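You operate a simulated robot arm through the tools that you are given. There is no shell and no other tool.

You run a simulated robot arm. Do the job below in one go: nothing can be reset, and whatever is moved stays where it is left.

Task
The domed nut went on dry: redo it with thread lock.
Fine: nut off into the small blue tray, dab the thread with the blue brush, brush back in its pot, nut home again, rollers left alone.

The check looks at the end state, three seconds after you hand in, the way a careful person would. Anything else that was tipped, shoved, dropped, spilled or broken makes it a failure.

Robot
A 7-joint arm with a fingered hand, fixed in place. Base frame: the origin is on the floor under the middle of its stand, x ahead of it, y to its left, z up; the work surface is at about z = 900. Units: mm, degrees, N and s.
With the tool pointing down near the work surface it reaches from about 140 to 760 mm from the base axis. Its first joint turns from -69.0 to 172.0 degrees. Payload 3.4 kg.
Tool frame: the origin (TCP) lies between the finger pads and is the grasp point; the fingertips stand 39 mm ahead of it; z points along the fingers, y is the line along which they close. The gripper opens to 180 mm; its body begins 111 mm behind the TCP. The gripper is a hand of 3 fingers: y runs from the thumb to the fingers, the wrist lies at [0, 0, -262] in the tool frame.
Orientation is told as [roll, pitch, yaw] about the base's x, y, z axes, in that order, counted from this pose: with the fingers straight down and closing along the base's y, the tool's x points along the base's -x, its y along +y and its z along -z.

Tools
- The arm moves only by the tool move_arm. Its argument "plan" is a list of rows, each a list of 6 numbers: the shift along the tool's x, y, z in m, then the turn, a rotation vector about the tool's x, y, z in degrees. In form: [[tx, ty, tz, rx, ry, rz], ...]. A call has 1 to 20 rows; each row shifts and turns the commanded pose from where the row before left it, along the tool's axes as they then stand. Rows are played at 5 a second. More than 50 mm and 8.6 degrees between two rows, and nothing of the call is played. Where a pose cannot be reached the arm comes as near as it can. A force on the tool above 40 N (or 10 N above the force at the start of the call, whichever is more), or a blocked arm, ends the call early, and 0.2 s more pass. In this call time passes only in rows, and 0.2 s behind the last. The reply holds the time, the measured pose of the TCP, the force on the tool along the base axes, the opening and the grip force, in the units named above and with some noise, with the torque about the TCP (base axes, N m) and any sound that the robot's microphone picked up.
- Cameras (640 x 400 px; columns grow to the right, rows downward): "scene" is fixed at [49.2, 650.5, 1674.4]; the picture's right is [-0.95, -0.30, 0.00], its down [-0.15, 0.48, -0.86] and it looks along [0.26, -0.82, -0.51] (base axes); focal length 350 px, centre (320, 200). "wrist" rides on the gripper at [63, -36, -128] in the tool frame; the picture's right is [0.50, 0.87, 0.00], its down [-0.75, 0.44, -0.49] and it looks along [-0.43, 0.25, 0.87] (tool axes); focal length 226 px, centre (320, 200). There is no depth. A picture from a camera that has moved, and an enlarged one, comes with that camera's place and axes in the base frame and with its lens.
- camera(camera): a new picture of that camera. No time passes.
- move_column(by): moves the trunk up (or, below 0, down) by that many mm; the arm rides with it, the base frame stays. It gives what a move gives, with no picture.
- curl_fingers(finger1, finger2, thumb_bend): sets how far each is bent, from 0 (flat) to 100 (curled in); at 30 the hand is open as for a grip, at 70 the pads meet at the TCP. One left out holds its place. A second passes; each finger stops where it meets its share of the squeeze, and holds until it gets a number again. It is the only way to open and close the hand. It gives what a move gives, with no picture; readings hold the bend of each and the force on the fingers (four entries, about 0 where the hand has none), thumb and palm.
- inspect(camera, box): a new picture of the part [left, top, right, bottom] of that camera's present view, enlarged. No time passes.
- hand_in(): hands the job in; it is judged then, once.

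Places have to be worked out from the pictures, the camera data and where the tool is seen. Open the gripper and draw the arm clear of the work before you hand the job in, unless the task says otherwise.

The tools are called after ">>>" as name(argument=value, ...) on one line, values as JSON. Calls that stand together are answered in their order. move_arm: Moves the arm, as the interface text tells. Its arguments: {"type":"object","properties":{"plan":{"type":"array","items":{"type":"array","items":{"type":"number"}}}},"required":["plan"]} The other tools are called the same way: move_column (by) moves the trunk up or down; curl_fingers (finger1, finger2, thumb_bend) moves the fingers one by one; camera (camera) takes a picture; inspect (camera, box) takes an enlarged picture of a part of a camera's view; hand_in () hands the job in.

At the start:

```text
time_s: 0.0
tcp_pos: [436.8, -267.9, 1236.3]
ee_rot: [0.0, 0.0, -0.2]
wrist_force: [-0.2, -0.4, 0.6]
torque: [0.02, -0.04, -0.02]
grip_width: 179.9
grasp_force: 0.1
shape: jaw
bend: [30.0, 30.0, 30.0]
finger forces: [0.0, 0.0, 0.1, 0.1, 0.0, 0.1]
trunk travel left (down, up): [-300.0, 242.0]
```

scene: 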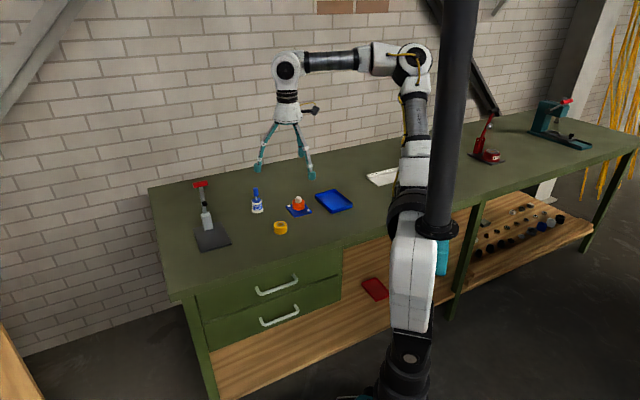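
wrist: 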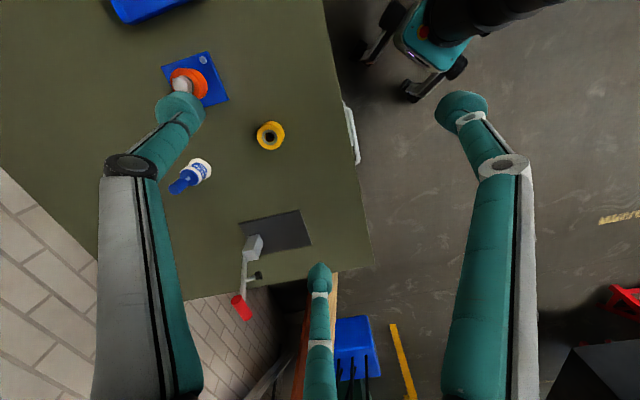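

I see a bench with a blue plate with an orange item (with the nut probably), a blue bottle/brush pot, a yellow ring, and a blue tray. I'll zoom in before moving anything.

>>> inspect(camera="scene", box=[180, 160, 360, 270])

>>> inspect(camera="wrist", box=[100, 0, 340, 150])

>>> inspect(camera="scene", box=[240, 180, 360, 250])

>>> inspect(camera="wrist", box=[150, 130, 350, 255])

```text
3.56 times, centred on (270, 215) of scene
camera zoom: at [49.2, 650.5, 1674.4], right [-0.95, -0.3, 0.0], down [-0.15, 0.48, -0.86], along [0.26, -0.82, -0.51], focal length 1243 px, centre (498, 147)
```

zoom: 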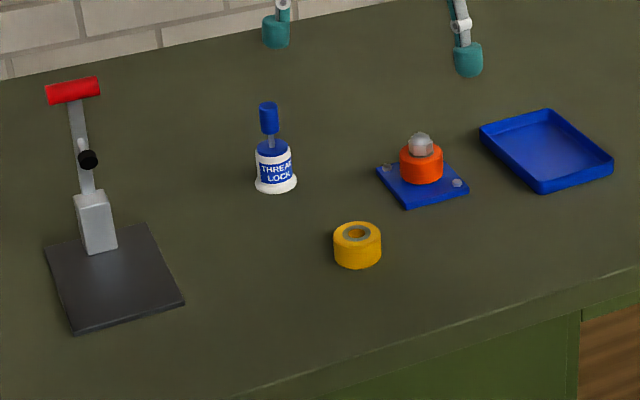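

```text
2.67 times, centred on (220, 75) of wrist
camera zoom: at [373.8, -303.4, 1365.9], right [-0.5, 0.87, 0.0], down [0.75, 0.43, 0.49], along [0.43, 0.25, -0.87], focal length 603 px, centre (587, 533)
```

zoom: 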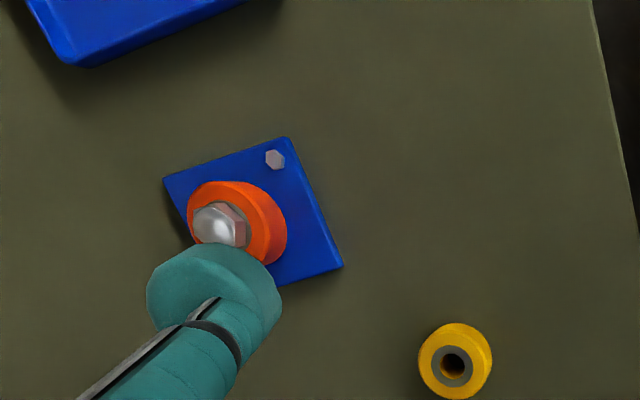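

```text
5.33 times, centred on (300, 215) of scene
camera zoom: at [49.2, 650.5, 1674.4], right [-0.95, -0.3, 0.0], down [-0.15, 0.48, -0.86], along [0.26, -0.82, -0.51], focal length 1864 px, centre (427, 120)
```

zoom: 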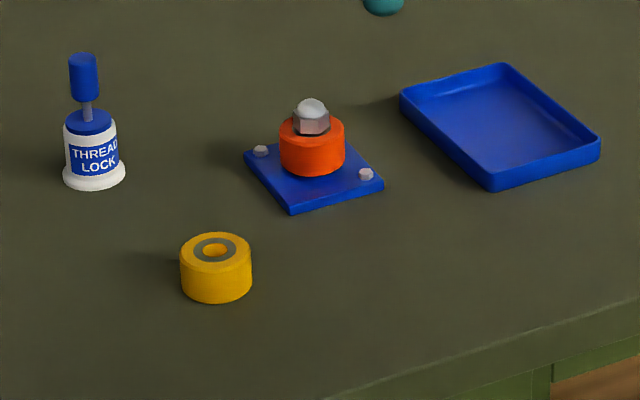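

```text
3.20 times, centred on (250, 192) of wrist
camera zoom: at [373.8, -303.4, 1365.9], right [-0.5, 0.87, 0.0], down [0.75, 0.43, 0.49], along [0.43, 0.25, -0.87], focal length 723 px, centre (544, 224)
```

zoom: 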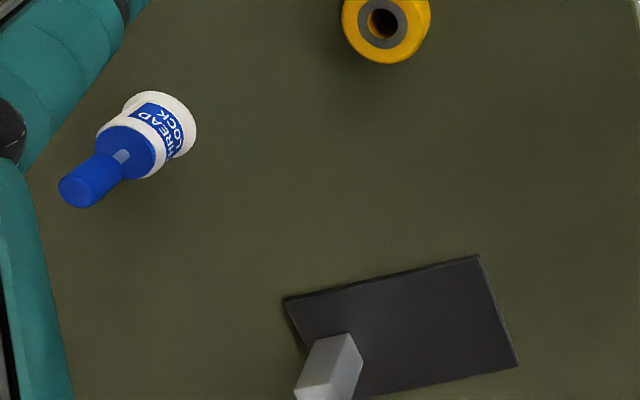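

The nut triangulates to about (501, -488, 955), the thread-lock brush handle to about (668, -441, 985) and the tray to about (387, -604). Before approaching I'll close the fingers part way in free air, so I can see how the pads move.

>>> curl_fingers(finger1=60, finger2=60, thumb_bend=60)

```text
time_s: 1.0
tcp_pos: [436.2, -262.6, 1238.3]
ee_rot: [-0.2, -0.1, -0.1]
wrist_force: [0.4, 0.5, -0.4]
torque: [-0.01, 0.0, -0.02]
grip_width: 34.1
grasp_force: 0.1
shape: fingers
bend: [60.0, 60.0, 60.0]
finger forces: [0.0, 0.0, 0.1, 0.0, 0.1, 0.0]
trunk travel left (down, up): [-300.0, 242.0]
```

The fingers closed evenly to a 34 mm opening, and the pose readings vary by a few mm. I'll look at the finger shape in both cameras.

>>> camera(camera="wrist")

>>> inspect(camera="scene", box=[220, 60, 380, 200])

```text
taken
camera wrist: at [372.2, -298.6, 1367.4], right [-0.5, 0.87, 0.0], down [0.75, 0.44, 0.49], along [0.43, 0.24, -0.87], focal length 226 px, centre (320, 200)
```

wrist: 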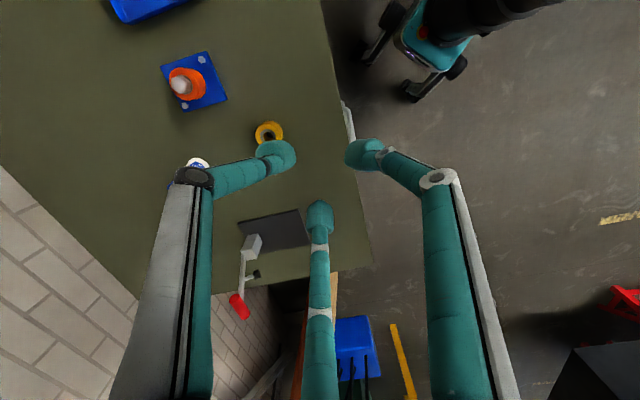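

```text
2.86 times, centred on (300, 130) of scene
camera zoom: at [49.2, 650.5, 1674.4], right [-0.95, -0.3, 0.0], down [-0.15, 0.48, -0.86], along [0.26, -0.82, -0.51], focal length 999 px, centre (377, 400)
```

zoom: 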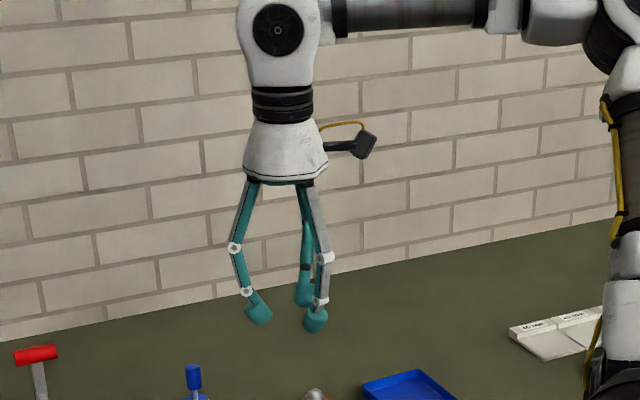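

The fingers curl in radially at 120° spacing, with the tip blobs a little ahead of the TCP. I'll move above the nut at a safe height for a close look.

>>> move_arm(plan=[[-0.012, -0.04, 0.012, 0, 0, 0], [-0.012, -0.04, 0.012, 0, 0, 0], [-0.012, -0.04, 0.02, 0, 0, 0], [-0.012, -0.04, 0.02, 0, 0, 0], [-0.012, -0.04, 0.02, 0, 0, 0], [-0.005, -0.02, 0.02, 0, 0, 0]])

>>> curl_fingers(finger1=45, finger2=45, thumb_bend=45)

>>> camera(camera="wrist")

>>> camera(camera="scene")

```text
time_s: 2.4
tcp_pos: [501.0, -484.2, 1135.7]
ee_rot: [-0.2, -0.1, -0.1]
wrist_force: [0.2, -0.3, -0.3]
torque: [0.03, -0.02, 0.02]
grip_width: 34.0
grasp_force: 0.0
shape: fingers
bend: [60.0, 60.0, 60.0]
finger forces: [0.0, 0.0, 0.0, 0.0, 0.0, 0.0]
trunk travel left (down, up): [-300.0, 242.0]
```

```text
time_s: 3.4
tcp_pos: [499.9, -483.6, 1136.4]
ee_rot: [-0.3, -0.1, -0.1]
wrist_force: [0.2, 0.5, 0.3]
torque: [0.02, 0.01, 0.0]
grip_width: 92.3
grasp_force: 0.1
shape: fingers
bend: [45.0, 45.0, 45.0]
finger forces: [0.0, 0.0, 0.1, 0.0, 0.0, 0.0]
trunk travel left (down, up): [-300.0, 242.0]
```

```text
taken
camera wrist: at [436.7, -519.1, 1264.4], right [-0.5, 0.87, 0.0], down [0.75, 0.44, 0.49], along [0.43, 0.24, -0.87], focal length 226 px, centre (320, 200)
```

wrist: 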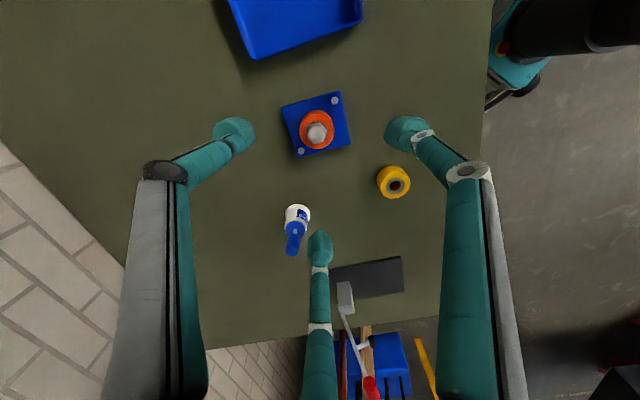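

```text
taken
```

scene: 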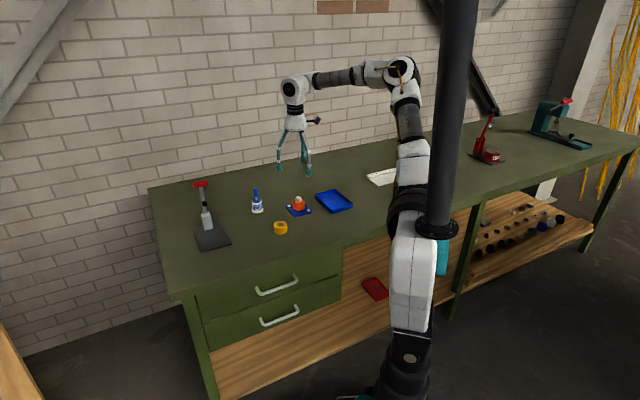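

The hand is now over the nut. I'll zoom the wrist view on the nut and on the bottle to refine their positions.

>>> inspect(camera="wrist", box=[270, 85, 370, 165])

>>> inspect(camera="wrist", box=[260, 190, 360, 270])

>>> inspect(camera="scene", box=[275, 185, 325, 225])

>>> inspect(camera="scene", box=[235, 180, 285, 220])

>>> inspect(camera="wrist", box=[215, 0, 375, 100])

>>> inspect(camera="scene", box=[305, 180, 365, 220])

```text
5.00 times, centred on (320, 125) of wrist
camera zoom: at [436.7, -519.1, 1264.4], right [-0.5, 0.87, 0.0], down [0.75, 0.44, 0.49], along [0.43, 0.24, -0.87], focal length 1130 px, centre (320, 575)
```

zoom: 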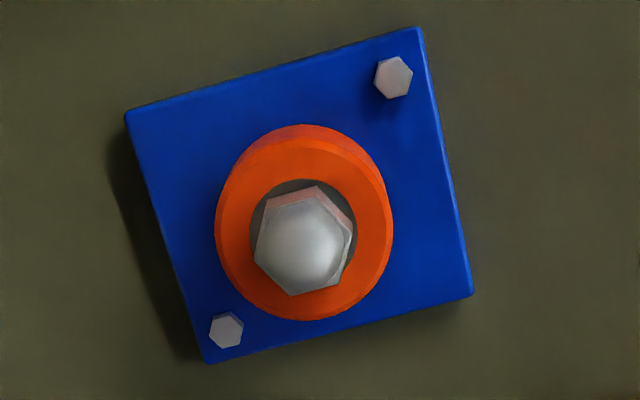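

```text
5.00 times, centred on (310, 230) of wrist
camera zoom: at [436.7, -519.1, 1264.4], right [-0.5, 0.87, 0.0], down [0.75, 0.44, 0.49], along [0.43, 0.24, -0.87], focal length 1130 px, centre (370, 50)
```

zoom: 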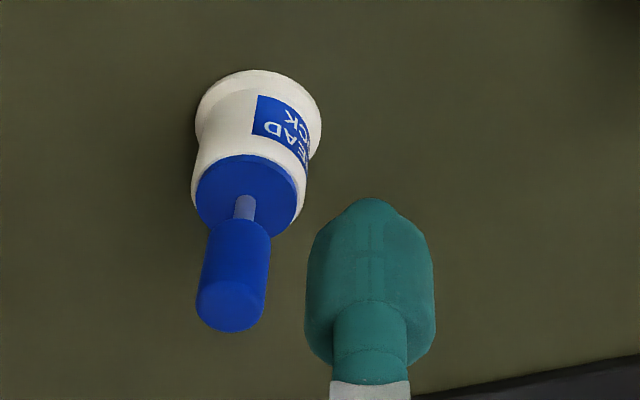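

```text
10.00 times, centred on (300, 205) of scene
camera zoom: at [49.2, 650.5, 1674.4], right [-0.95, -0.3, 0.0], down [-0.15, 0.48, -0.86], along [0.26, -0.82, -0.51], focal length 3495 px, centre (520, 150)
```

zoom: 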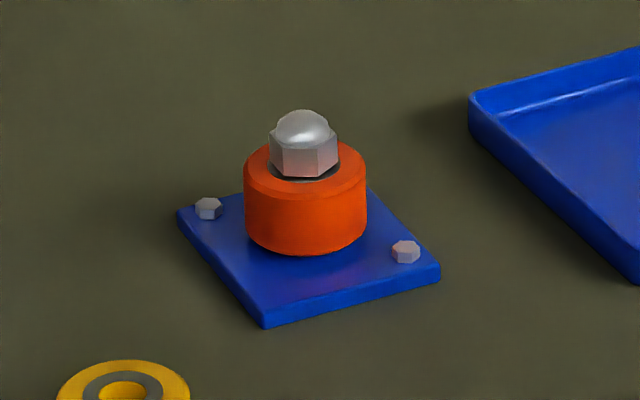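

```text
10.00 times, centred on (260, 200) of scene
camera zoom: at [49.2, 650.5, 1674.4], right [-0.95, -0.3, 0.0], down [-0.15, 0.48, -0.86], along [0.26, -0.82, -0.51], focal length 3495 px, centre (920, 200)
```

zoom: 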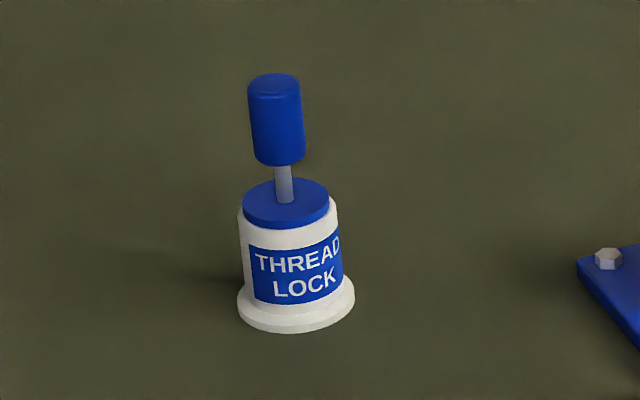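

```text
4.00 times, centred on (295, 50) of wrist
camera zoom: at [436.7, -519.1, 1264.4], right [-0.5, 0.87, 0.0], down [0.75, 0.44, 0.49], along [0.43, 0.24, -0.87], focal length 904 px, centre (420, 800)
```

zoom: 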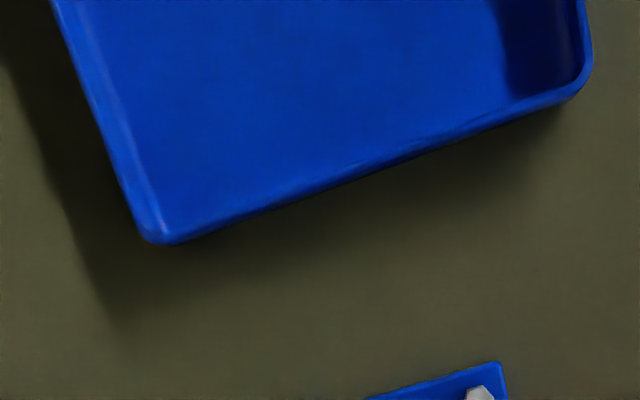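

```text
10.00 times, centred on (335, 200) of scene
camera zoom: at [49.2, 650.5, 1674.4], right [-0.95, -0.3, 0.0], down [-0.15, 0.48, -0.86], along [0.26, -0.82, -0.51], focal length 3495 px, centre (170, 200)
```

zoom: 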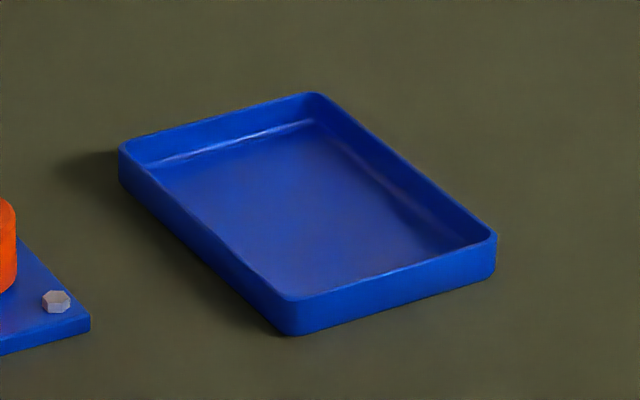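

Roller top comes out near z=940, the nut hex about 944–959 with its dome to about 970, axis about (502.5, -485.5). Next I'll close the fingers to about the nut's size in the air and zoom in on the fingertips for their exact geometry.

>>> curl_fingers(finger1=62, finger2=62, thumb_bend=62)

>>> inspect(camera="scene", box=[260, 120, 340, 180])

>>> inspect(camera="wrist", box=[240, 100, 400, 240])

```text
time_s: 4.4
tcp_pos: [500.0, -482.7, 1134.9]
ee_rot: [-0.2, -0.1, -0.2]
wrist_force: [0.2, -0.4, -0.3]
torque: [0.03, -0.01, 0.0]
grip_width: 26.4
grasp_force: 0.1
shape: fingers
bend: [62.0, 62.0, 62.0]
finger forces: [0.0, 0.0, 0.0, 0.0, 0.0, 0.0]
trunk travel left (down, up): [-300.0, 242.0]
```

```text
6.67 times, centred on (300, 150) of scene
camera zoom: at [49.2, 650.5, 1674.4], right [-0.95, -0.3, 0.0], down [-0.15, 0.48, -0.86], along [0.26, -0.82, -0.51], focal length 2330 px, centre (453, 533)
```

zoom: 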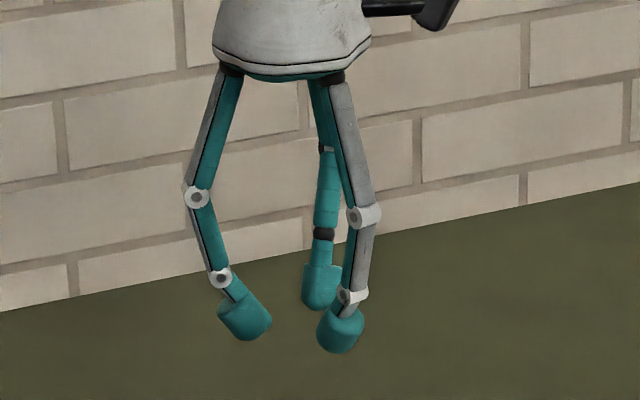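

```text
2.86 times, centred on (320, 170) of wrist
camera zoom: at [436.7, -519.2, 1264.4], right [-0.5, 0.87, 0.0], down [0.75, 0.44, 0.49], along [0.43, 0.24, -0.87], focal length 646 px, centre (320, 286)
```

zoom: 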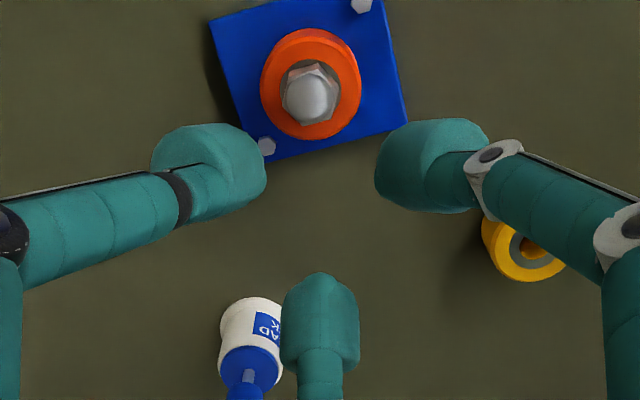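

At 62° of bend the pad tips sit about 38 mm ahead of the TCP at radius 13 mm, with their undersides near +49 mm. The nut's flats face about 46°+60k, so I'll centre on the nut and turn the hand clockwise by 104° while still high, which also tests the wrist range.

>>> move_arm(plan=[[-0.0026, -0.0031, 0, 0, 0, 0], [0, 0, 0, 0, 0, 8], [0, 0, 0, 0, 0, 8], [0, 0, 0, 0, 0, 8], [0, 0, 0, 0, 0, 8], [0, 0, 0, 0, 0, 8], [0, 0, 0, 0, 0, 8], [0, 0, 0, 0, 0, 8], [0, 0, 0, 0, 0, 8], [0, 0, 0, 0, 0, 8], [0, 0, 0, 0, 0, 8], [0, 0, 0, 0, 0, 8], [0, 0, 0, 0, 0, 8], [0, 0, 0, 0, 0, 8]])

>>> camera(camera="wrist")

```text
time_s: 7.4
tcp_pos: [502.9, -499.1, 1133.1]
ee_rot: [0.0, 0.2, -104.0]
wrist_force: [-0.1, 0.1, 0.1]
torque: [0.01, 0.0, 0.02]
grip_width: 26.4
grasp_force: 0.0
shape: fingers
bend: [62.0, 62.0, 62.0]
finger forces: [0.0, 0.0, 0.0, 0.1, 0.1, 0.1]
out of reach, approached as far as the arm can: row 14
trunk travel left (down, up): [-300.0, 242.0]
```

```text
taken
camera wrist: at [483.1, -430.1, 1262.9], right [0.96, 0.28, 0.0], down [0.24, -0.84, 0.49], along [0.14, -0.47, -0.87], focal length 226 px, centre (320, 200)
```

wrist: 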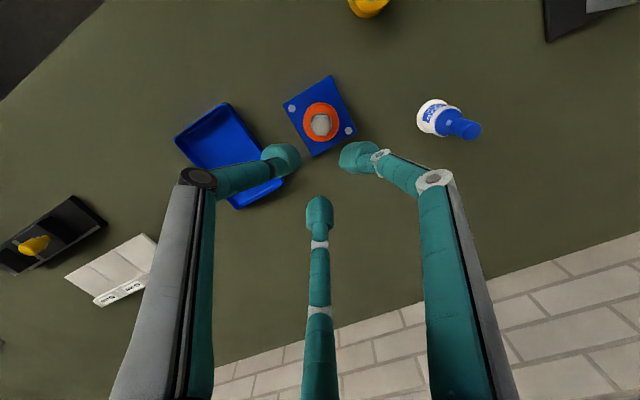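

The clockwise limit lies just short of -104°, where the position drifted 12 mm. I'll turn back to the next flat alignment at yaw -44° and re-measure there.

>>> move_arm(plan=[[0, 0, 0, 0, 0, -7.5], [0, 0, 0, 0, 0, -7.5], [0, 0, 0, 0, 0, -7.5], [0, 0, 0, 0, 0, -7.5], [0, 0, 0, 0, 0, -7.5], [0, 0, 0, 0, 0, -7.5], [0, 0, 0, 0, 0, -7.5], [0, 0, 0, 0, 0, -7.5], [0, 0, 0, 0, 0, 0]])

>>> inspect(camera="wrist", box=[270, 85, 370, 165])

```text
time_s: 9.4
tcp_pos: [502.9, -498.5, 1134.8]
ee_rot: [-0.1, -0.2, -44.0]
wrist_force: [-0.6, 0.1, -0.2]
torque: [0.01, -0.01, -0.03]
grip_width: 26.1
grasp_force: 0.0
shape: fingers
bend: [62.0, 62.0, 62.0]
finger forces: [0.0, 0.0, 0.0, 0.0, 0.1, 0.0]
trunk travel left (down, up): [-300.0, 242.0]
```

```text
5.00 times, centred on (320, 125) of wrist
camera zoom: at [432.4, -480.5, 1263.1], right [0.24, 0.97, 0.0], down [0.84, -0.21, 0.49], along [0.48, -0.12, -0.87], focal length 1130 px, centre (320, 575)
```

zoom: 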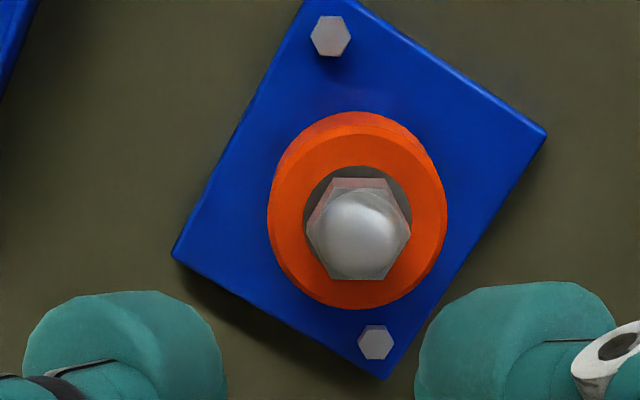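

The nut's flats are lined up with the fingers at yaw -44° and its axis measures (502.8, -487.2). I'll open to 50, re-centre, and come down to TCP z≈1015 to check.

>>> curl_fingers(finger1=50, finger2=50, thumb_bend=50)

>>> move_arm(plan=[[0.0077, 0.0081, 0, 0, 0, 0], [0, 0, 0.03, 0, 0, 0], [0, 0, 0.03, 0, 0, 0], [0, 0, 0.03, 0, 0, 0], [0, 0, 0.03, 0, 0, 0], [0, 0, 0, 0, 0, 0]])

>>> camera(camera="wrist")

>>> inspect(camera="scene", box=[255, 145, 335, 215])

>>> inspect(camera="wrist", box=[250, 70, 390, 210])

```text
time_s: 10.4
tcp_pos: [502.6, -497.9, 1134.4]
ee_rot: [-0.1, -0.1, -44.2]
wrist_force: [-0.4, 0.3, 0.1]
torque: [0.02, -0.01, -0.01]
grip_width: 72.2
grasp_force: 0.0
shape: fingers
bend: [50.0, 50.0, 50.0]
finger forces: [0.1, 0.1, 0.1, 0.0, 0.0, 0.0]
trunk travel left (down, up): [-300.0, 242.0]
```

```text
time_s: 11.8
tcp_pos: [502.9, -486.8, 1014.0]
ee_rot: [-0.1, -0.3, -44.1]
wrist_force: [-0.2, 0.6, -0.6]
torque: [-0.01, -0.05, -0.01]
grip_width: 72.3
grasp_force: 0.0
shape: fingers
bend: [50.0, 50.0, 50.0]
finger forces: [0.0, 0.0, 0.1, 0.0, 0.1, 0.0]
trunk travel left (down, up): [-300.0, 242.0]
```

```text
taken
camera wrist: at [432.5, -469.2, 1143.0], right [0.24, 0.97, 0.0], down [0.84, -0.21, 0.49], along [0.48, -0.12, -0.87], focal length 226 px, centre (320, 200)
```

wrist: 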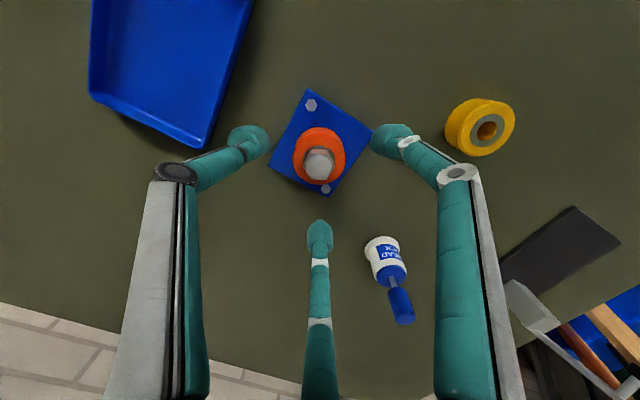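

```text
5.71 times, centred on (295, 180) of scene
camera zoom: at [49.2, 650.5, 1674.4], right [-0.95, -0.3, 0.0], down [-0.15, 0.48, -0.86], along [0.26, -0.82, -0.51], focal length 1997 px, centre (463, 314)
```

zoom: 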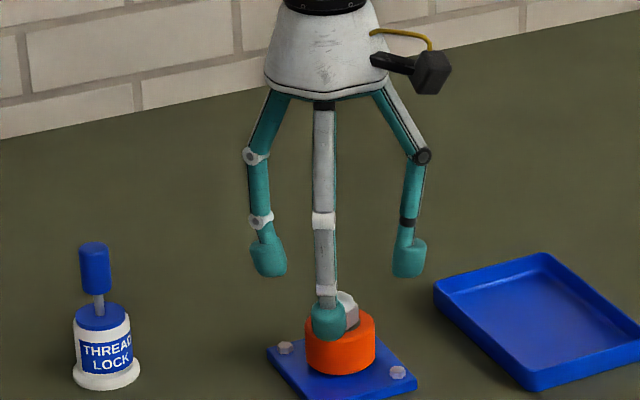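

```text
2.86 times, centred on (320, 140) of wrist
camera zoom: at [432.5, -469.2, 1143.0], right [0.24, 0.97, 0.0], down [0.84, -0.21, 0.49], along [0.48, -0.12, -0.87], focal length 646 px, centre (320, 371)
```

zoom: 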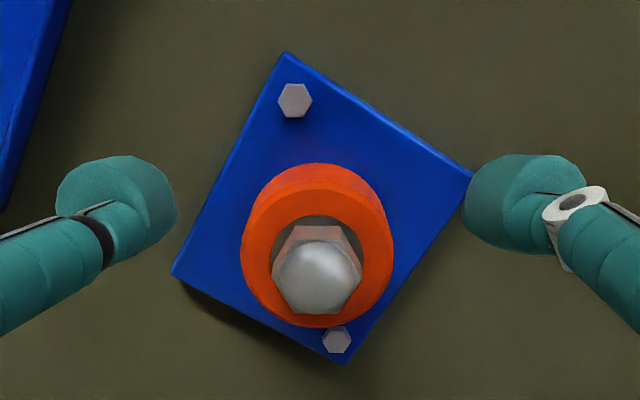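

The nut is centred within about 1 mm. I'll lower about 20 mm to TCP z≈994, which should put the pads on the upper half of the hex with the undersides just above the roller, then check before closing.

>>> move_arm(plan=[[0, 0, 0.01, 0, 0, 0], [0, 0, 0.0105, 0, 0, 0], [0, 0, 0, 0, 0, 0]])

>>> curl_fingers(finger1=59, finger2=59, thumb_bend=59)

>>> inspect(camera="scene", box=[275, 175, 325, 215])

>>> inspect(camera="wrist", box=[250, 90, 390, 230])

```text
time_s: 12.6
tcp_pos: [503.1, -487.7, 992.8]
ee_rot: [-0.1, -0.2, -44.0]
wrist_force: [-0.1, -0.9, 0.1]
torque: [0.03, 0.0, 0.03]
grip_width: 72.4
grasp_force: 0.1
shape: fingers
bend: [50.0, 50.0, 50.0]
finger forces: [0.0, 0.1, 0.0, 0.0, 0.0, 0.1]
trunk travel left (down, up): [-300.0, 242.0]
```

```text
time_s: 13.6
tcp_pos: [504.2, -486.9, 994.3]
ee_rot: [-0.1, 0.0, -44.2]
wrist_force: [0.1, -0.2, 0.1]
torque: [0.01, 0.02, 0.02]
grip_width: 38.0
grasp_force: 0.0
shape: fingers
bend: [59.0, 59.0, 59.0]
finger forces: [0.0, 0.0, 0.0, 0.0, 0.1, 0.0]
trunk travel left (down, up): [-300.0, 242.0]
```

```text
10.00 times, centred on (300, 195) of scene
camera zoom: at [49.2, 650.5, 1674.4], right [-0.95, -0.3, 0.0], down [-0.15, 0.48, -0.86], along [0.26, -0.82, -0.51], focal length 3495 px, centre (520, 250)
```

zoom: 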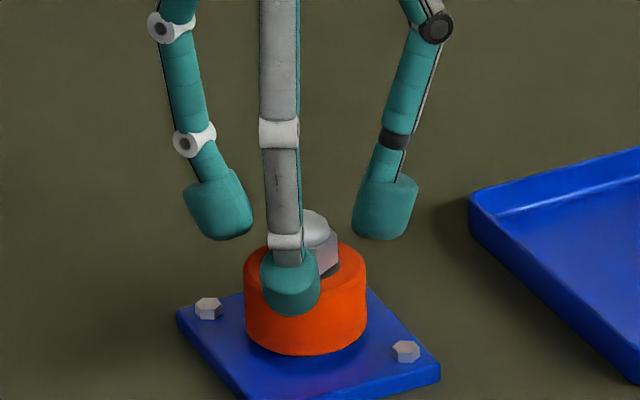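

```text
2.86 times, centred on (320, 160) of wrist
camera zoom: at [433.2, -469.7, 1122.4], right [0.24, 0.97, 0.0], down [0.84, -0.21, 0.49], along [0.48, -0.12, -0.87], focal length 646 px, centre (320, 314)
```

zoom: 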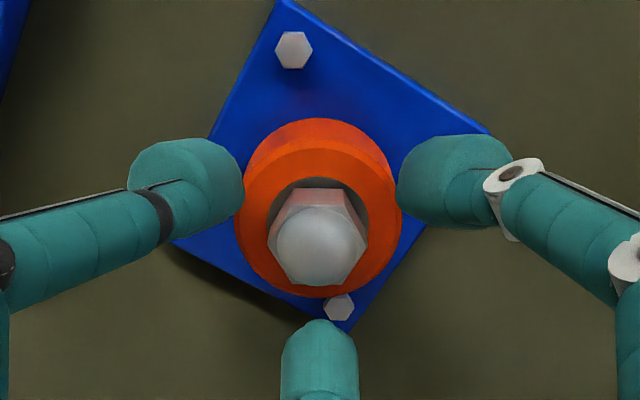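

The inner tips sit at about z=958, right at the hex's upper edge, with the undersides at about 945. I'll go 3 mm lower and close onto the hex.

>>> move_arm(plan=[[0, 0, 0.003, 0, 0, 0], [0, 0, 0, 0, 0, 0]])

>>> curl_fingers(finger1=62, finger2=62, thumb_bend=62)

>>> inspect(camera="wrist", box=[250, 90, 390, 230])

>>> inspect(camera="scene", box=[275, 175, 325, 215])

```text
time_s: 14.2
tcp_pos: [503.9, -487.7, 991.7]
ee_rot: [-0.2, -0.1, -44.1]
wrist_force: [0.1, 0.7, 0.1]
torque: [-0.01, 0.01, 0.03]
grip_width: 37.8
grasp_force: 0.0
shape: fingers
bend: [59.0, 59.0, 59.0]
finger forces: [0.0, 0.0, 0.1, 0.0, 0.0, 0.0]
trunk travel left (down, up): [-300.0, 242.0]
```

```text
time_s: 15.2
tcp_pos: [504.2, -487.6, 991.2]
ee_rot: [-0.1, -0.2, -44.0]
wrist_force: [0.2, 0.1, -0.1]
torque: [0.0, 0.0, -0.03]
grip_width: 26.3
grasp_force: 0.1
shape: fingers
bend: [62.0, 62.0, 62.0]
finger forces: [0.0, 0.0, 0.0, 0.1, 0.0, 0.1]
trunk travel left (down, up): [-300.0, 242.0]
```

```text
2.86 times, centred on (320, 160) of wrist
camera zoom: at [433.1, -469.6, 1119.4], right [0.24, 0.97, 0.0], down [0.84, -0.21, 0.49], along [0.48, -0.12, -0.87], focal length 646 px, centre (320, 314)
```

zoom: 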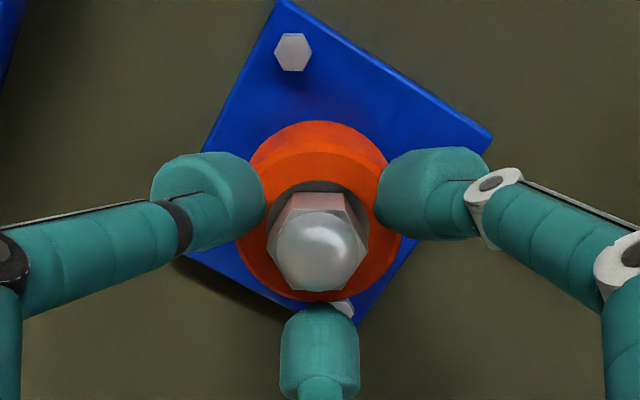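

```text
10.00 times, centred on (300, 195) of scene
camera zoom: at [49.2, 650.5, 1674.4], right [-0.95, -0.3, 0.0], down [-0.15, 0.48, -0.86], along [0.26, -0.82, -0.51], focal length 3495 px, centre (520, 250)
```

zoom: 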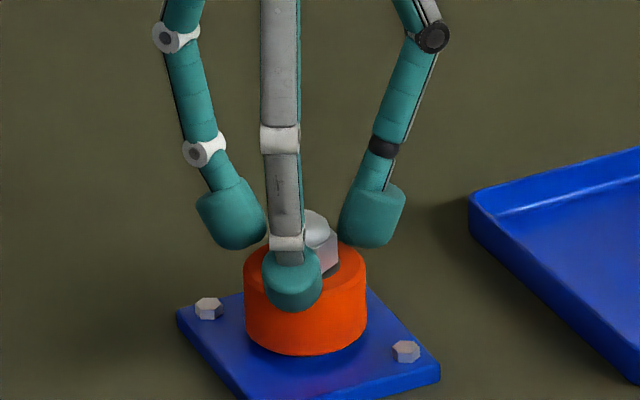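

No contact yet: the pads still look about 6 mm off the flats. I'll close further and watch the finger forces.

>>> curl_fingers(finger1=65, finger2=65, thumb_bend=65)

>>> inspect(camera="wrist", box=[250, 90, 390, 230])

>>> inspect(camera="scene", box=[275, 175, 325, 215])

```text
time_s: 16.2
tcp_pos: [504.6, -487.2, 990.9]
ee_rot: [-0.1, -0.1, -44.2]
wrist_force: [-0.6, -0.2, -0.7]
torque: [-0.02, 0.03, 0.0]
grip_width: 16.8
grasp_force: 0.1
shape: fingers
bend: [65.0, 65.0, 64.0]
finger forces: [0.3, 0.1, 0.0, 0.1, 0.9, 0.0]
trunk travel left (down, up): [-300.0, 242.0]
```

```text
2.86 times, centred on (320, 160) of wrist
camera zoom: at [433.0, -469.7, 1119.3], right [0.24, 0.97, 0.0], down [0.84, -0.21, 0.49], along [0.48, -0.12, -0.87], focal length 646 px, centre (320, 314)
```

zoom: 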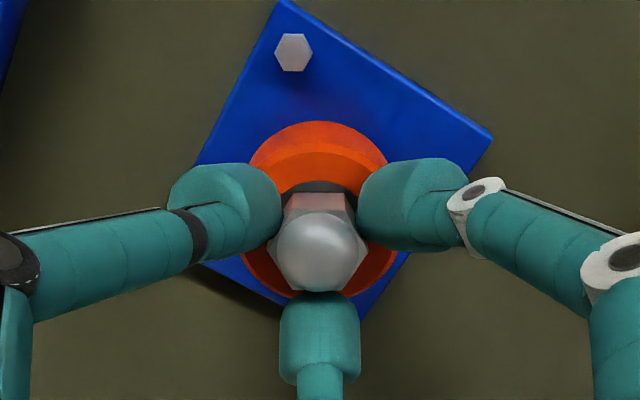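

```text
10.00 times, centred on (300, 195) of scene
camera zoom: at [49.2, 650.5, 1674.4], right [-0.95, -0.3, 0.0], down [-0.15, 0.48, -0.86], along [0.26, -0.82, -0.51], focal length 3495 px, centre (520, 250)
```

zoom: 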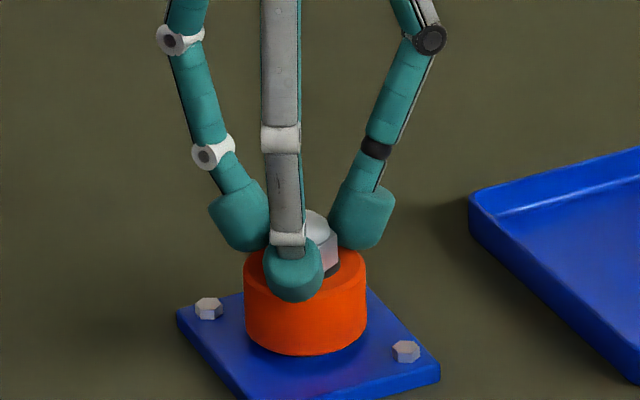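

The thumb has made contact at a bend of 64, and finger 1 is just touching. I'll command a full squeeze so each finger stops at its share.

>>> curl_fingers(finger1=72, finger2=72, thumb_bend=72)

>>> inspect(camera="wrist", box=[250, 90, 390, 230])

>>> inspect(camera="scene", box=[275, 175, 325, 215])

```text
time_s: 17.2
tcp_pos: [502.9, -488.2, 990.5]
ee_rot: [-0.1, -0.1, -44.1]
wrist_force: [-3.8, -2.1, -2.6]
torque: [-0.1, 0.1, 0.01]
grip_width: 13.4
grasp_force: 12.4
shape: fingers
bend: [68.0, 68.0, 66.0]
finger forces: [7.0, 6.3, 0.0, 0.0, 10.5, 0.0]
trunk travel left (down, up): [-300.0, 242.0]
```

```text
2.86 times, centred on (320, 160) of wrist
camera zoom: at [432.8, -470.2, 1119.1], right [0.24, 0.97, 0.0], down [0.84, -0.21, 0.49], along [0.48, -0.12, -0.87], focal length 646 px, centre (320, 314)
```

zoom: 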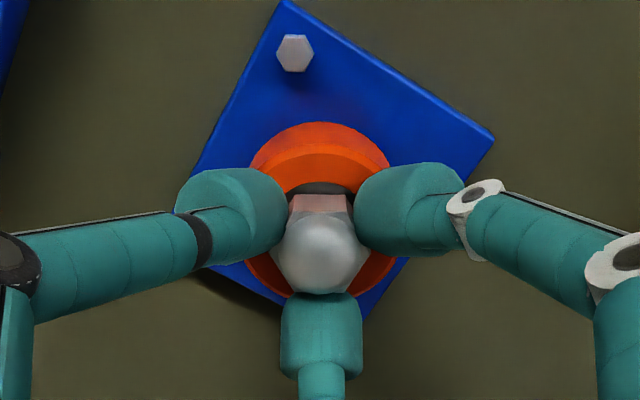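

```text
10.00 times, centred on (300, 195) of scene
camera zoom: at [49.2, 650.5, 1674.4], right [-0.95, -0.3, 0.0], down [-0.15, 0.48, -0.86], along [0.26, -0.82, -0.51], focal length 3495 px, centre (520, 250)
```

zoom: 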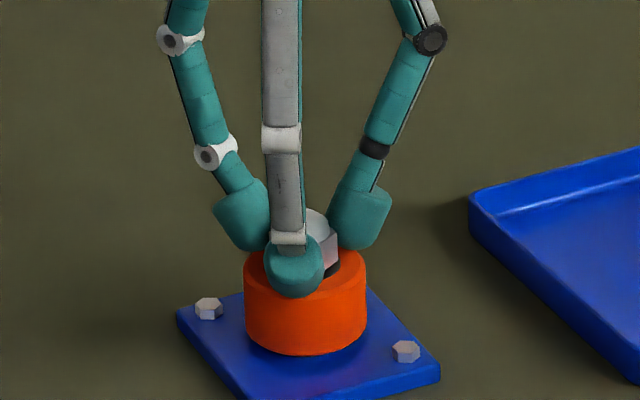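

The nut is gripped with about 10 N on the thumb and 6–7 N on each finger. I'll re-centre by 1 mm toward the thumb and turn counterclockwise 40° to see how the nut responds.

>>> move_arm(plan=[[0, -0.001, 0, 0, 0, 0], [0, 0, 0, 0, 0, -8], [0, 0, 0, 0, 0, -8], [0, 0, 0, 0, 0, -8], [0, 0, 0, 0, 0, -8], [0, 0, 0, 0, 0, -8], [0, 0, 0, 0, 0, 0]])

>>> inspect(camera="wrist", box=[250, 90, 390, 230])

>>> inspect(camera="scene", box=[275, 175, 325, 215])

```text
time_s: 18.8
tcp_pos: [502.6, -488.6, 990.5]
ee_rot: [-0.2, -0.1, -3.9]
wrist_force: [-3.6, 0.0, -3.0]
torque: [-0.01, 0.11, -0.03]
grip_width: 13.8
grasp_force: 12.0
shape: fingers
bend: [68.0, 68.0, 67.0]
finger forces: [7.7, 6.7, 0.1, 0.0, 9.2, 0.0]
trunk travel left (down, up): [-300.0, 242.0]
```

```text
2.86 times, centred on (320, 160) of wrist
camera zoom: at [437.2, -519.9, 1119.5], right [-0.44, 0.9, 0.0], down [0.78, 0.38, 0.49], along [0.44, 0.21, -0.87], focal length 646 px, centre (320, 314)
```

zoom: 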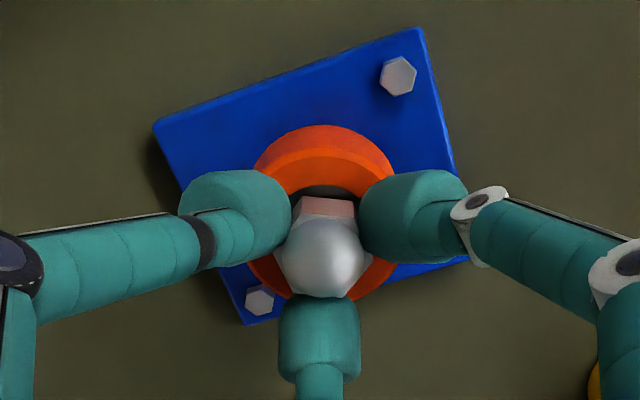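

```text
10.00 times, centred on (300, 195) of scene
camera zoom: at [49.2, 650.5, 1674.4], right [-0.95, -0.3, 0.0], down [-0.15, 0.48, -0.86], along [0.26, -0.82, -0.51], focal length 3495 px, centre (520, 250)
```

zoom: 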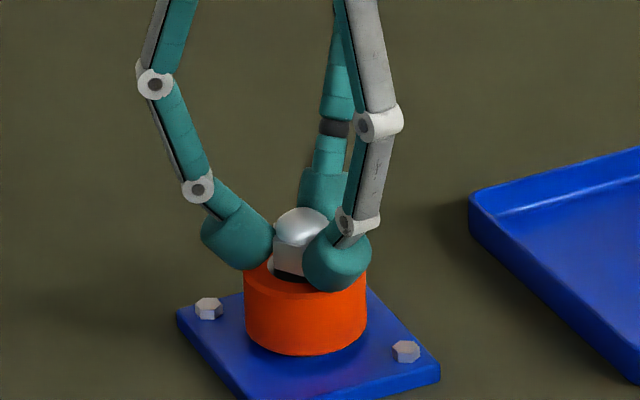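

The nut turned with the hand and the plate stayed put. I'll continue counterclockwise another 80°.

>>> move_arm(plan=[[0, 0, 0, 0, 0, -8], [0, 0, 0, 0, 0, -8], [0, 0, 0, 0, 0, -8], [0, 0, 0, 0, 0, -8], [0, 0, 0, 0, 0, -8], [0, 0, 0, 0, 0, -8], [0, 0, 0, 0, 0, -8], [0, 0, 0, 0, 0, -8], [0, 0, 0, 0, 0, -8], [0, 0, 0, 0, 0, -8], [0, 0, 0, 0, 0, 0]])

>>> inspect(camera="wrist", box=[250, 90, 390, 230])

>>> inspect(camera="scene", box=[275, 175, 325, 215])

```text
time_s: 21.2
tcp_pos: [503.6, -487.7, 991.4]
ee_rot: [-0.1, 0.1, 76.0]
wrist_force: [0.3, -0.8, -0.8]
torque: [-0.06, -0.05, -0.01]
grip_width: 13.4
grasp_force: 12.0
shape: fingers
bend: [69.0, 68.0, 67.0]
finger forces: [7.1, 7.3, 0.1, 0.0, 9.8, 0.1]
trunk travel left (down, up): [-300.0, 242.0]
```

```text
2.86 times, centred on (320, 160) of wrist
camera zoom: at [522.4, -557.6, 1119.8], right [-0.96, -0.28, 0.0], down [-0.24, 0.84, 0.49], along [-0.14, 0.47, -0.87], focal length 646 px, centre (320, 314)
```

zoom: 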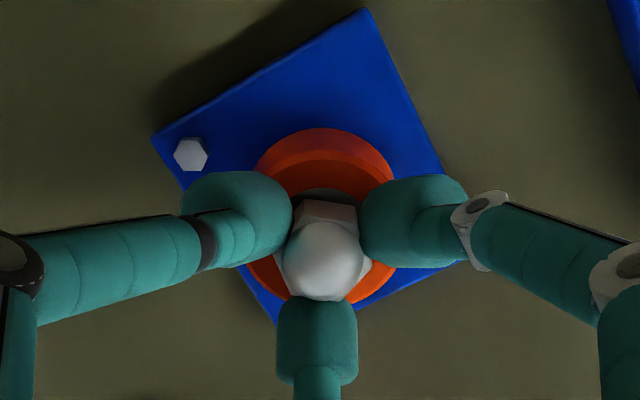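

```text
10.00 times, centred on (300, 195) of scene
camera zoom: at [49.2, 650.5, 1674.4], right [-0.95, -0.3, 0.0], down [-0.15, 0.48, -0.86], along [0.26, -0.82, -0.51], focal length 3495 px, centre (520, 250)
```

zoom: 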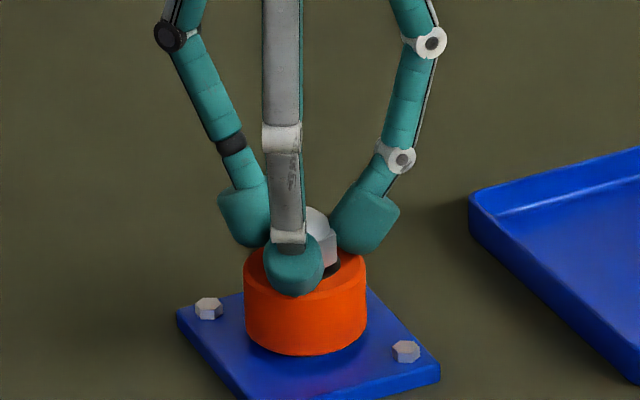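

The nut keeps following the hand. I'll keep turning another 120° counterclockwise, watching for the wrist limit and any upward force.

>>> move_arm(plan=[[0, 0, 0, 0, 0, -8], [0, 0, 0, 0, 0, -8], [0, 0, 0, 0, 0, -8], [0, 0, 0, 0, 0, -8], [0, 0, 0, 0, 0, -8], [0, 0, 0, 0, 0, -8], [0, 0, 0, 0, 0, -8], [0, 0, 0, 0, 0, -8], [0, 0, 0, 0, 0, -8], [0, 0, 0, 0, 0, -8], [0, 0, 0, 0, 0, -8], [0, 0, 0, 0, 0, -8], [0, 0, 0, 0, 0, -8], [0, 0, 0, 0, 0, -8], [0, 0, 0, 0, 0, -8], [0, 0, 0, 0, 0, 0]])

>>> inspect(camera="wrist", box=[250, 90, 390, 230])

>>> inspect(camera="scene", box=[275, 175, 325, 215])

```text
time_s: 24.6
tcp_pos: [501.8, -488.1, 990.7]
ee_rot: [0.2, 0.0, -164.0]
wrist_force: [-1.0, 4.8, 1.2]
torque: [0.17, 0.02, -0.03]
grip_width: 13.6
grasp_force: 12.6
shape: fingers
bend: [69.0, 69.0, 67.0]
finger forces: [6.8, 7.1, 0.0, 0.1, 12.2, 0.1]
trunk travel left (down, up): [-300.0, 242.0]
```

```text
2.86 times, centred on (320, 160) of wrist
camera zoom: at [552.4, -435.4, 1119.7], right [0.72, -0.69, 0.0], down [-0.6, -0.62, 0.49], along [-0.34, -0.36, -0.87], focal length 646 px, centre (320, 314)
```

zoom: 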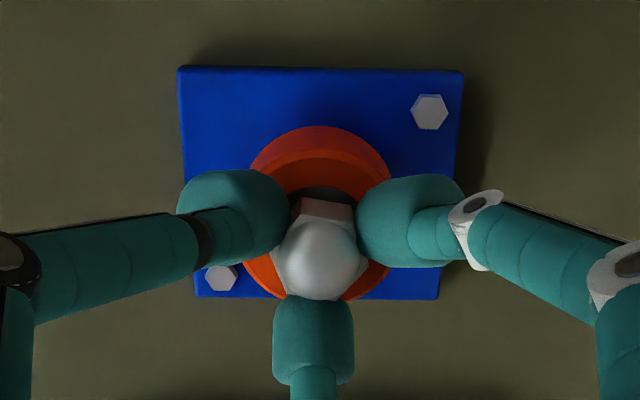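

```text
10.00 times, centred on (300, 195) of scene
camera zoom: at [49.2, 650.5, 1674.4], right [-0.95, -0.3, 0.0], down [-0.15, 0.48, -0.86], along [0.26, -0.82, -0.51], focal length 3495 px, centre (520, 250)
```

zoom: 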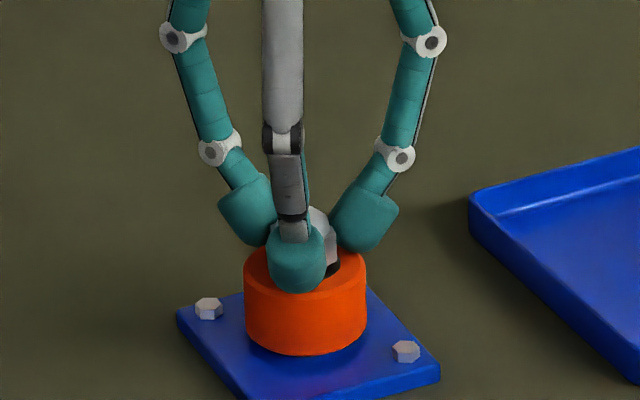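

240° are done with no slip and no limit at yaw 196. I'll release, spin the open hand back to yaw -44 and re-check the nut height.

>>> curl_fingers(finger1=56, finger2=56, thumb_bend=56)

>>> inspect(camera="wrist", box=[250, 90, 390, 230])

>>> inspect(camera="scene", box=[275, 175, 325, 215])

>>> move_arm(plan=[[0, 0, 0, 0, 0, 8], [0, 0, 0, 0, 0, 8], [0, 0, 0, 0, 0, 8], [0, 0, 0, 0, 0, 8], [0, 0, 0, 0, 0, 8], [0, 0, 0, 0, 0, 8], [0, 0, 0, 0, 0, 8], [0, 0, 0, 0, 0, 8], [0, 0, 0, 0, 0, 8], [0, 0, 0, 0, 0, 8], [0, 0, 0, 0, 0, 8], [0, 0, 0, 0, 0, 8], [0, 0, 0, 0, 0, 8], [0, 0, 0, 0, 0, 8], [0, 0, 0, 0, 0, 8]])

>>> move_arm(plan=[[0, 0, 0, 0, 0, 8], [0, 0, 0, 0, 0, 8], [0, 0, 0, 0, 0, 8], [0, 0, 0, 0, 0, 8], [0, 0, 0, 0, 0, 8], [0, 0, 0, 0, 0, 8], [0, 0, 0, 0, 0, 8], [0, 0, 0, 0, 0, 8], [0, 0, 0, 0, 0, 8], [0, 0, 0, 0, 0, 8], [0, 0, 0, 0, 0, 8], [0, 0, 0, 0, 0, 8], [0, 0, 0, 0, 0, 8], [0, 0, 0, 0, 0, 8], [0, 0, 0, 0, 0, 8], [0, 0, 0, 0, 0, 0]])

>>> inspect(camera="wrist", box=[250, 90, 390, 230])

>>> inspect(camera="scene", box=[275, 175, 325, 215])

```text
time_s: 25.6
tcp_pos: [502.8, -487.6, 991.2]
ee_rot: [0.1, 0.0, -164.1]
wrist_force: [-0.6, -0.3, -0.2]
torque: [-0.03, -0.03, -0.01]
grip_width: 48.5
grasp_force: 0.2
shape: fingers
bend: [56.0, 56.0, 56.0]
finger forces: [0.0, 0.1, 0.0, 0.1, 0.1, 0.0]
trunk travel left (down, up): [-300.0, 242.0]
```

```text
2.86 times, centred on (320, 160) of wrist
camera zoom: at [552.7, -436.0, 1119.5], right [0.72, -0.7, 0.0], down [-0.61, -0.62, 0.49], along [-0.34, -0.36, -0.87], focal length 646 px, centre (320, 314)
```

zoom: 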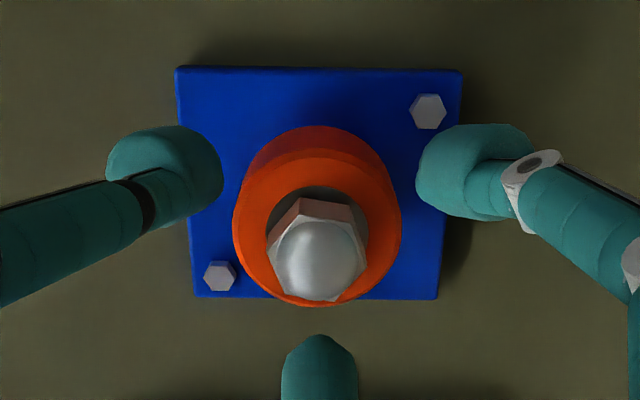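

```text
10.00 times, centred on (300, 195) of scene
camera zoom: at [49.2, 650.5, 1674.4], right [-0.95, -0.3, 0.0], down [-0.15, 0.48, -0.86], along [0.26, -0.82, -0.51], focal length 3495 px, centre (520, 250)
```

zoom: 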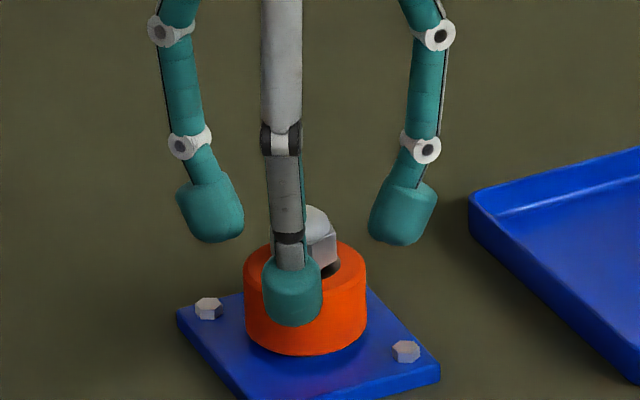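

```text
time_s: 28.8
tcp_pos: [503.0, -487.7, 990.7]
ee_rot: [-0.1, 0.2, 75.8]
wrist_force: [0.4, 0.8, -1.0]
torque: [-0.01, -0.01, 0.01]
grip_width: 48.5
grasp_force: 0.2
shape: fingers
bend: [56.0, 56.0, 56.0]
finger forces: [0.0, 0.0, 0.1, 0.1, 0.1, 0.0]
trunk travel left (down, up): [-300.0, 242.0]
```

```text
time_s: 32.2
tcp_pos: [503.4, -487.4, 991.0]
ee_rot: [-0.1, 0.0, -44.3]
wrist_force: [0.0, -0.6, 0.2]
torque: [0.0, -0.01, 0.03]
grip_width: 48.4
grasp_force: 0.0
shape: fingers
bend: [56.0, 56.0, 56.0]
finger forces: [0.1, 0.0, 0.0, 0.0, 0.1, 0.1]
trunk travel left (down, up): [-300.0, 242.0]
```

```text
2.86 times, centred on (320, 160) of wrist
camera zoom: at [432.2, -470.3, 1119.1], right [0.25, 0.97, 0.0], down [0.84, -0.21, 0.49], along [0.48, -0.12, -0.87], focal length 646 px, centre (320, 314)
```

zoom: 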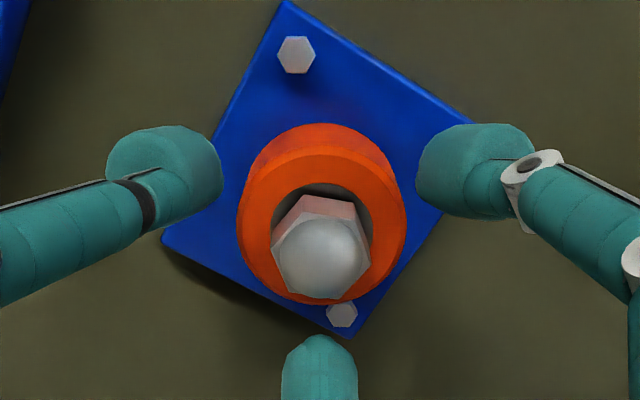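

```text
10.00 times, centred on (300, 195) of scene
camera zoom: at [49.2, 650.5, 1674.4], right [-0.95, -0.3, 0.0], down [-0.15, 0.48, -0.86], along [0.26, -0.82, -0.51], focal length 3495 px, centre (520, 250)
```

zoom: 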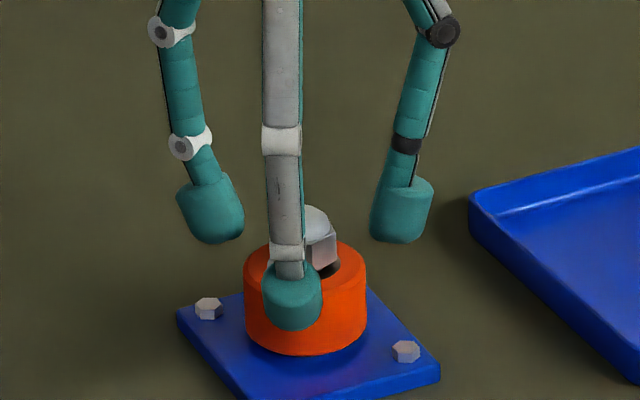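

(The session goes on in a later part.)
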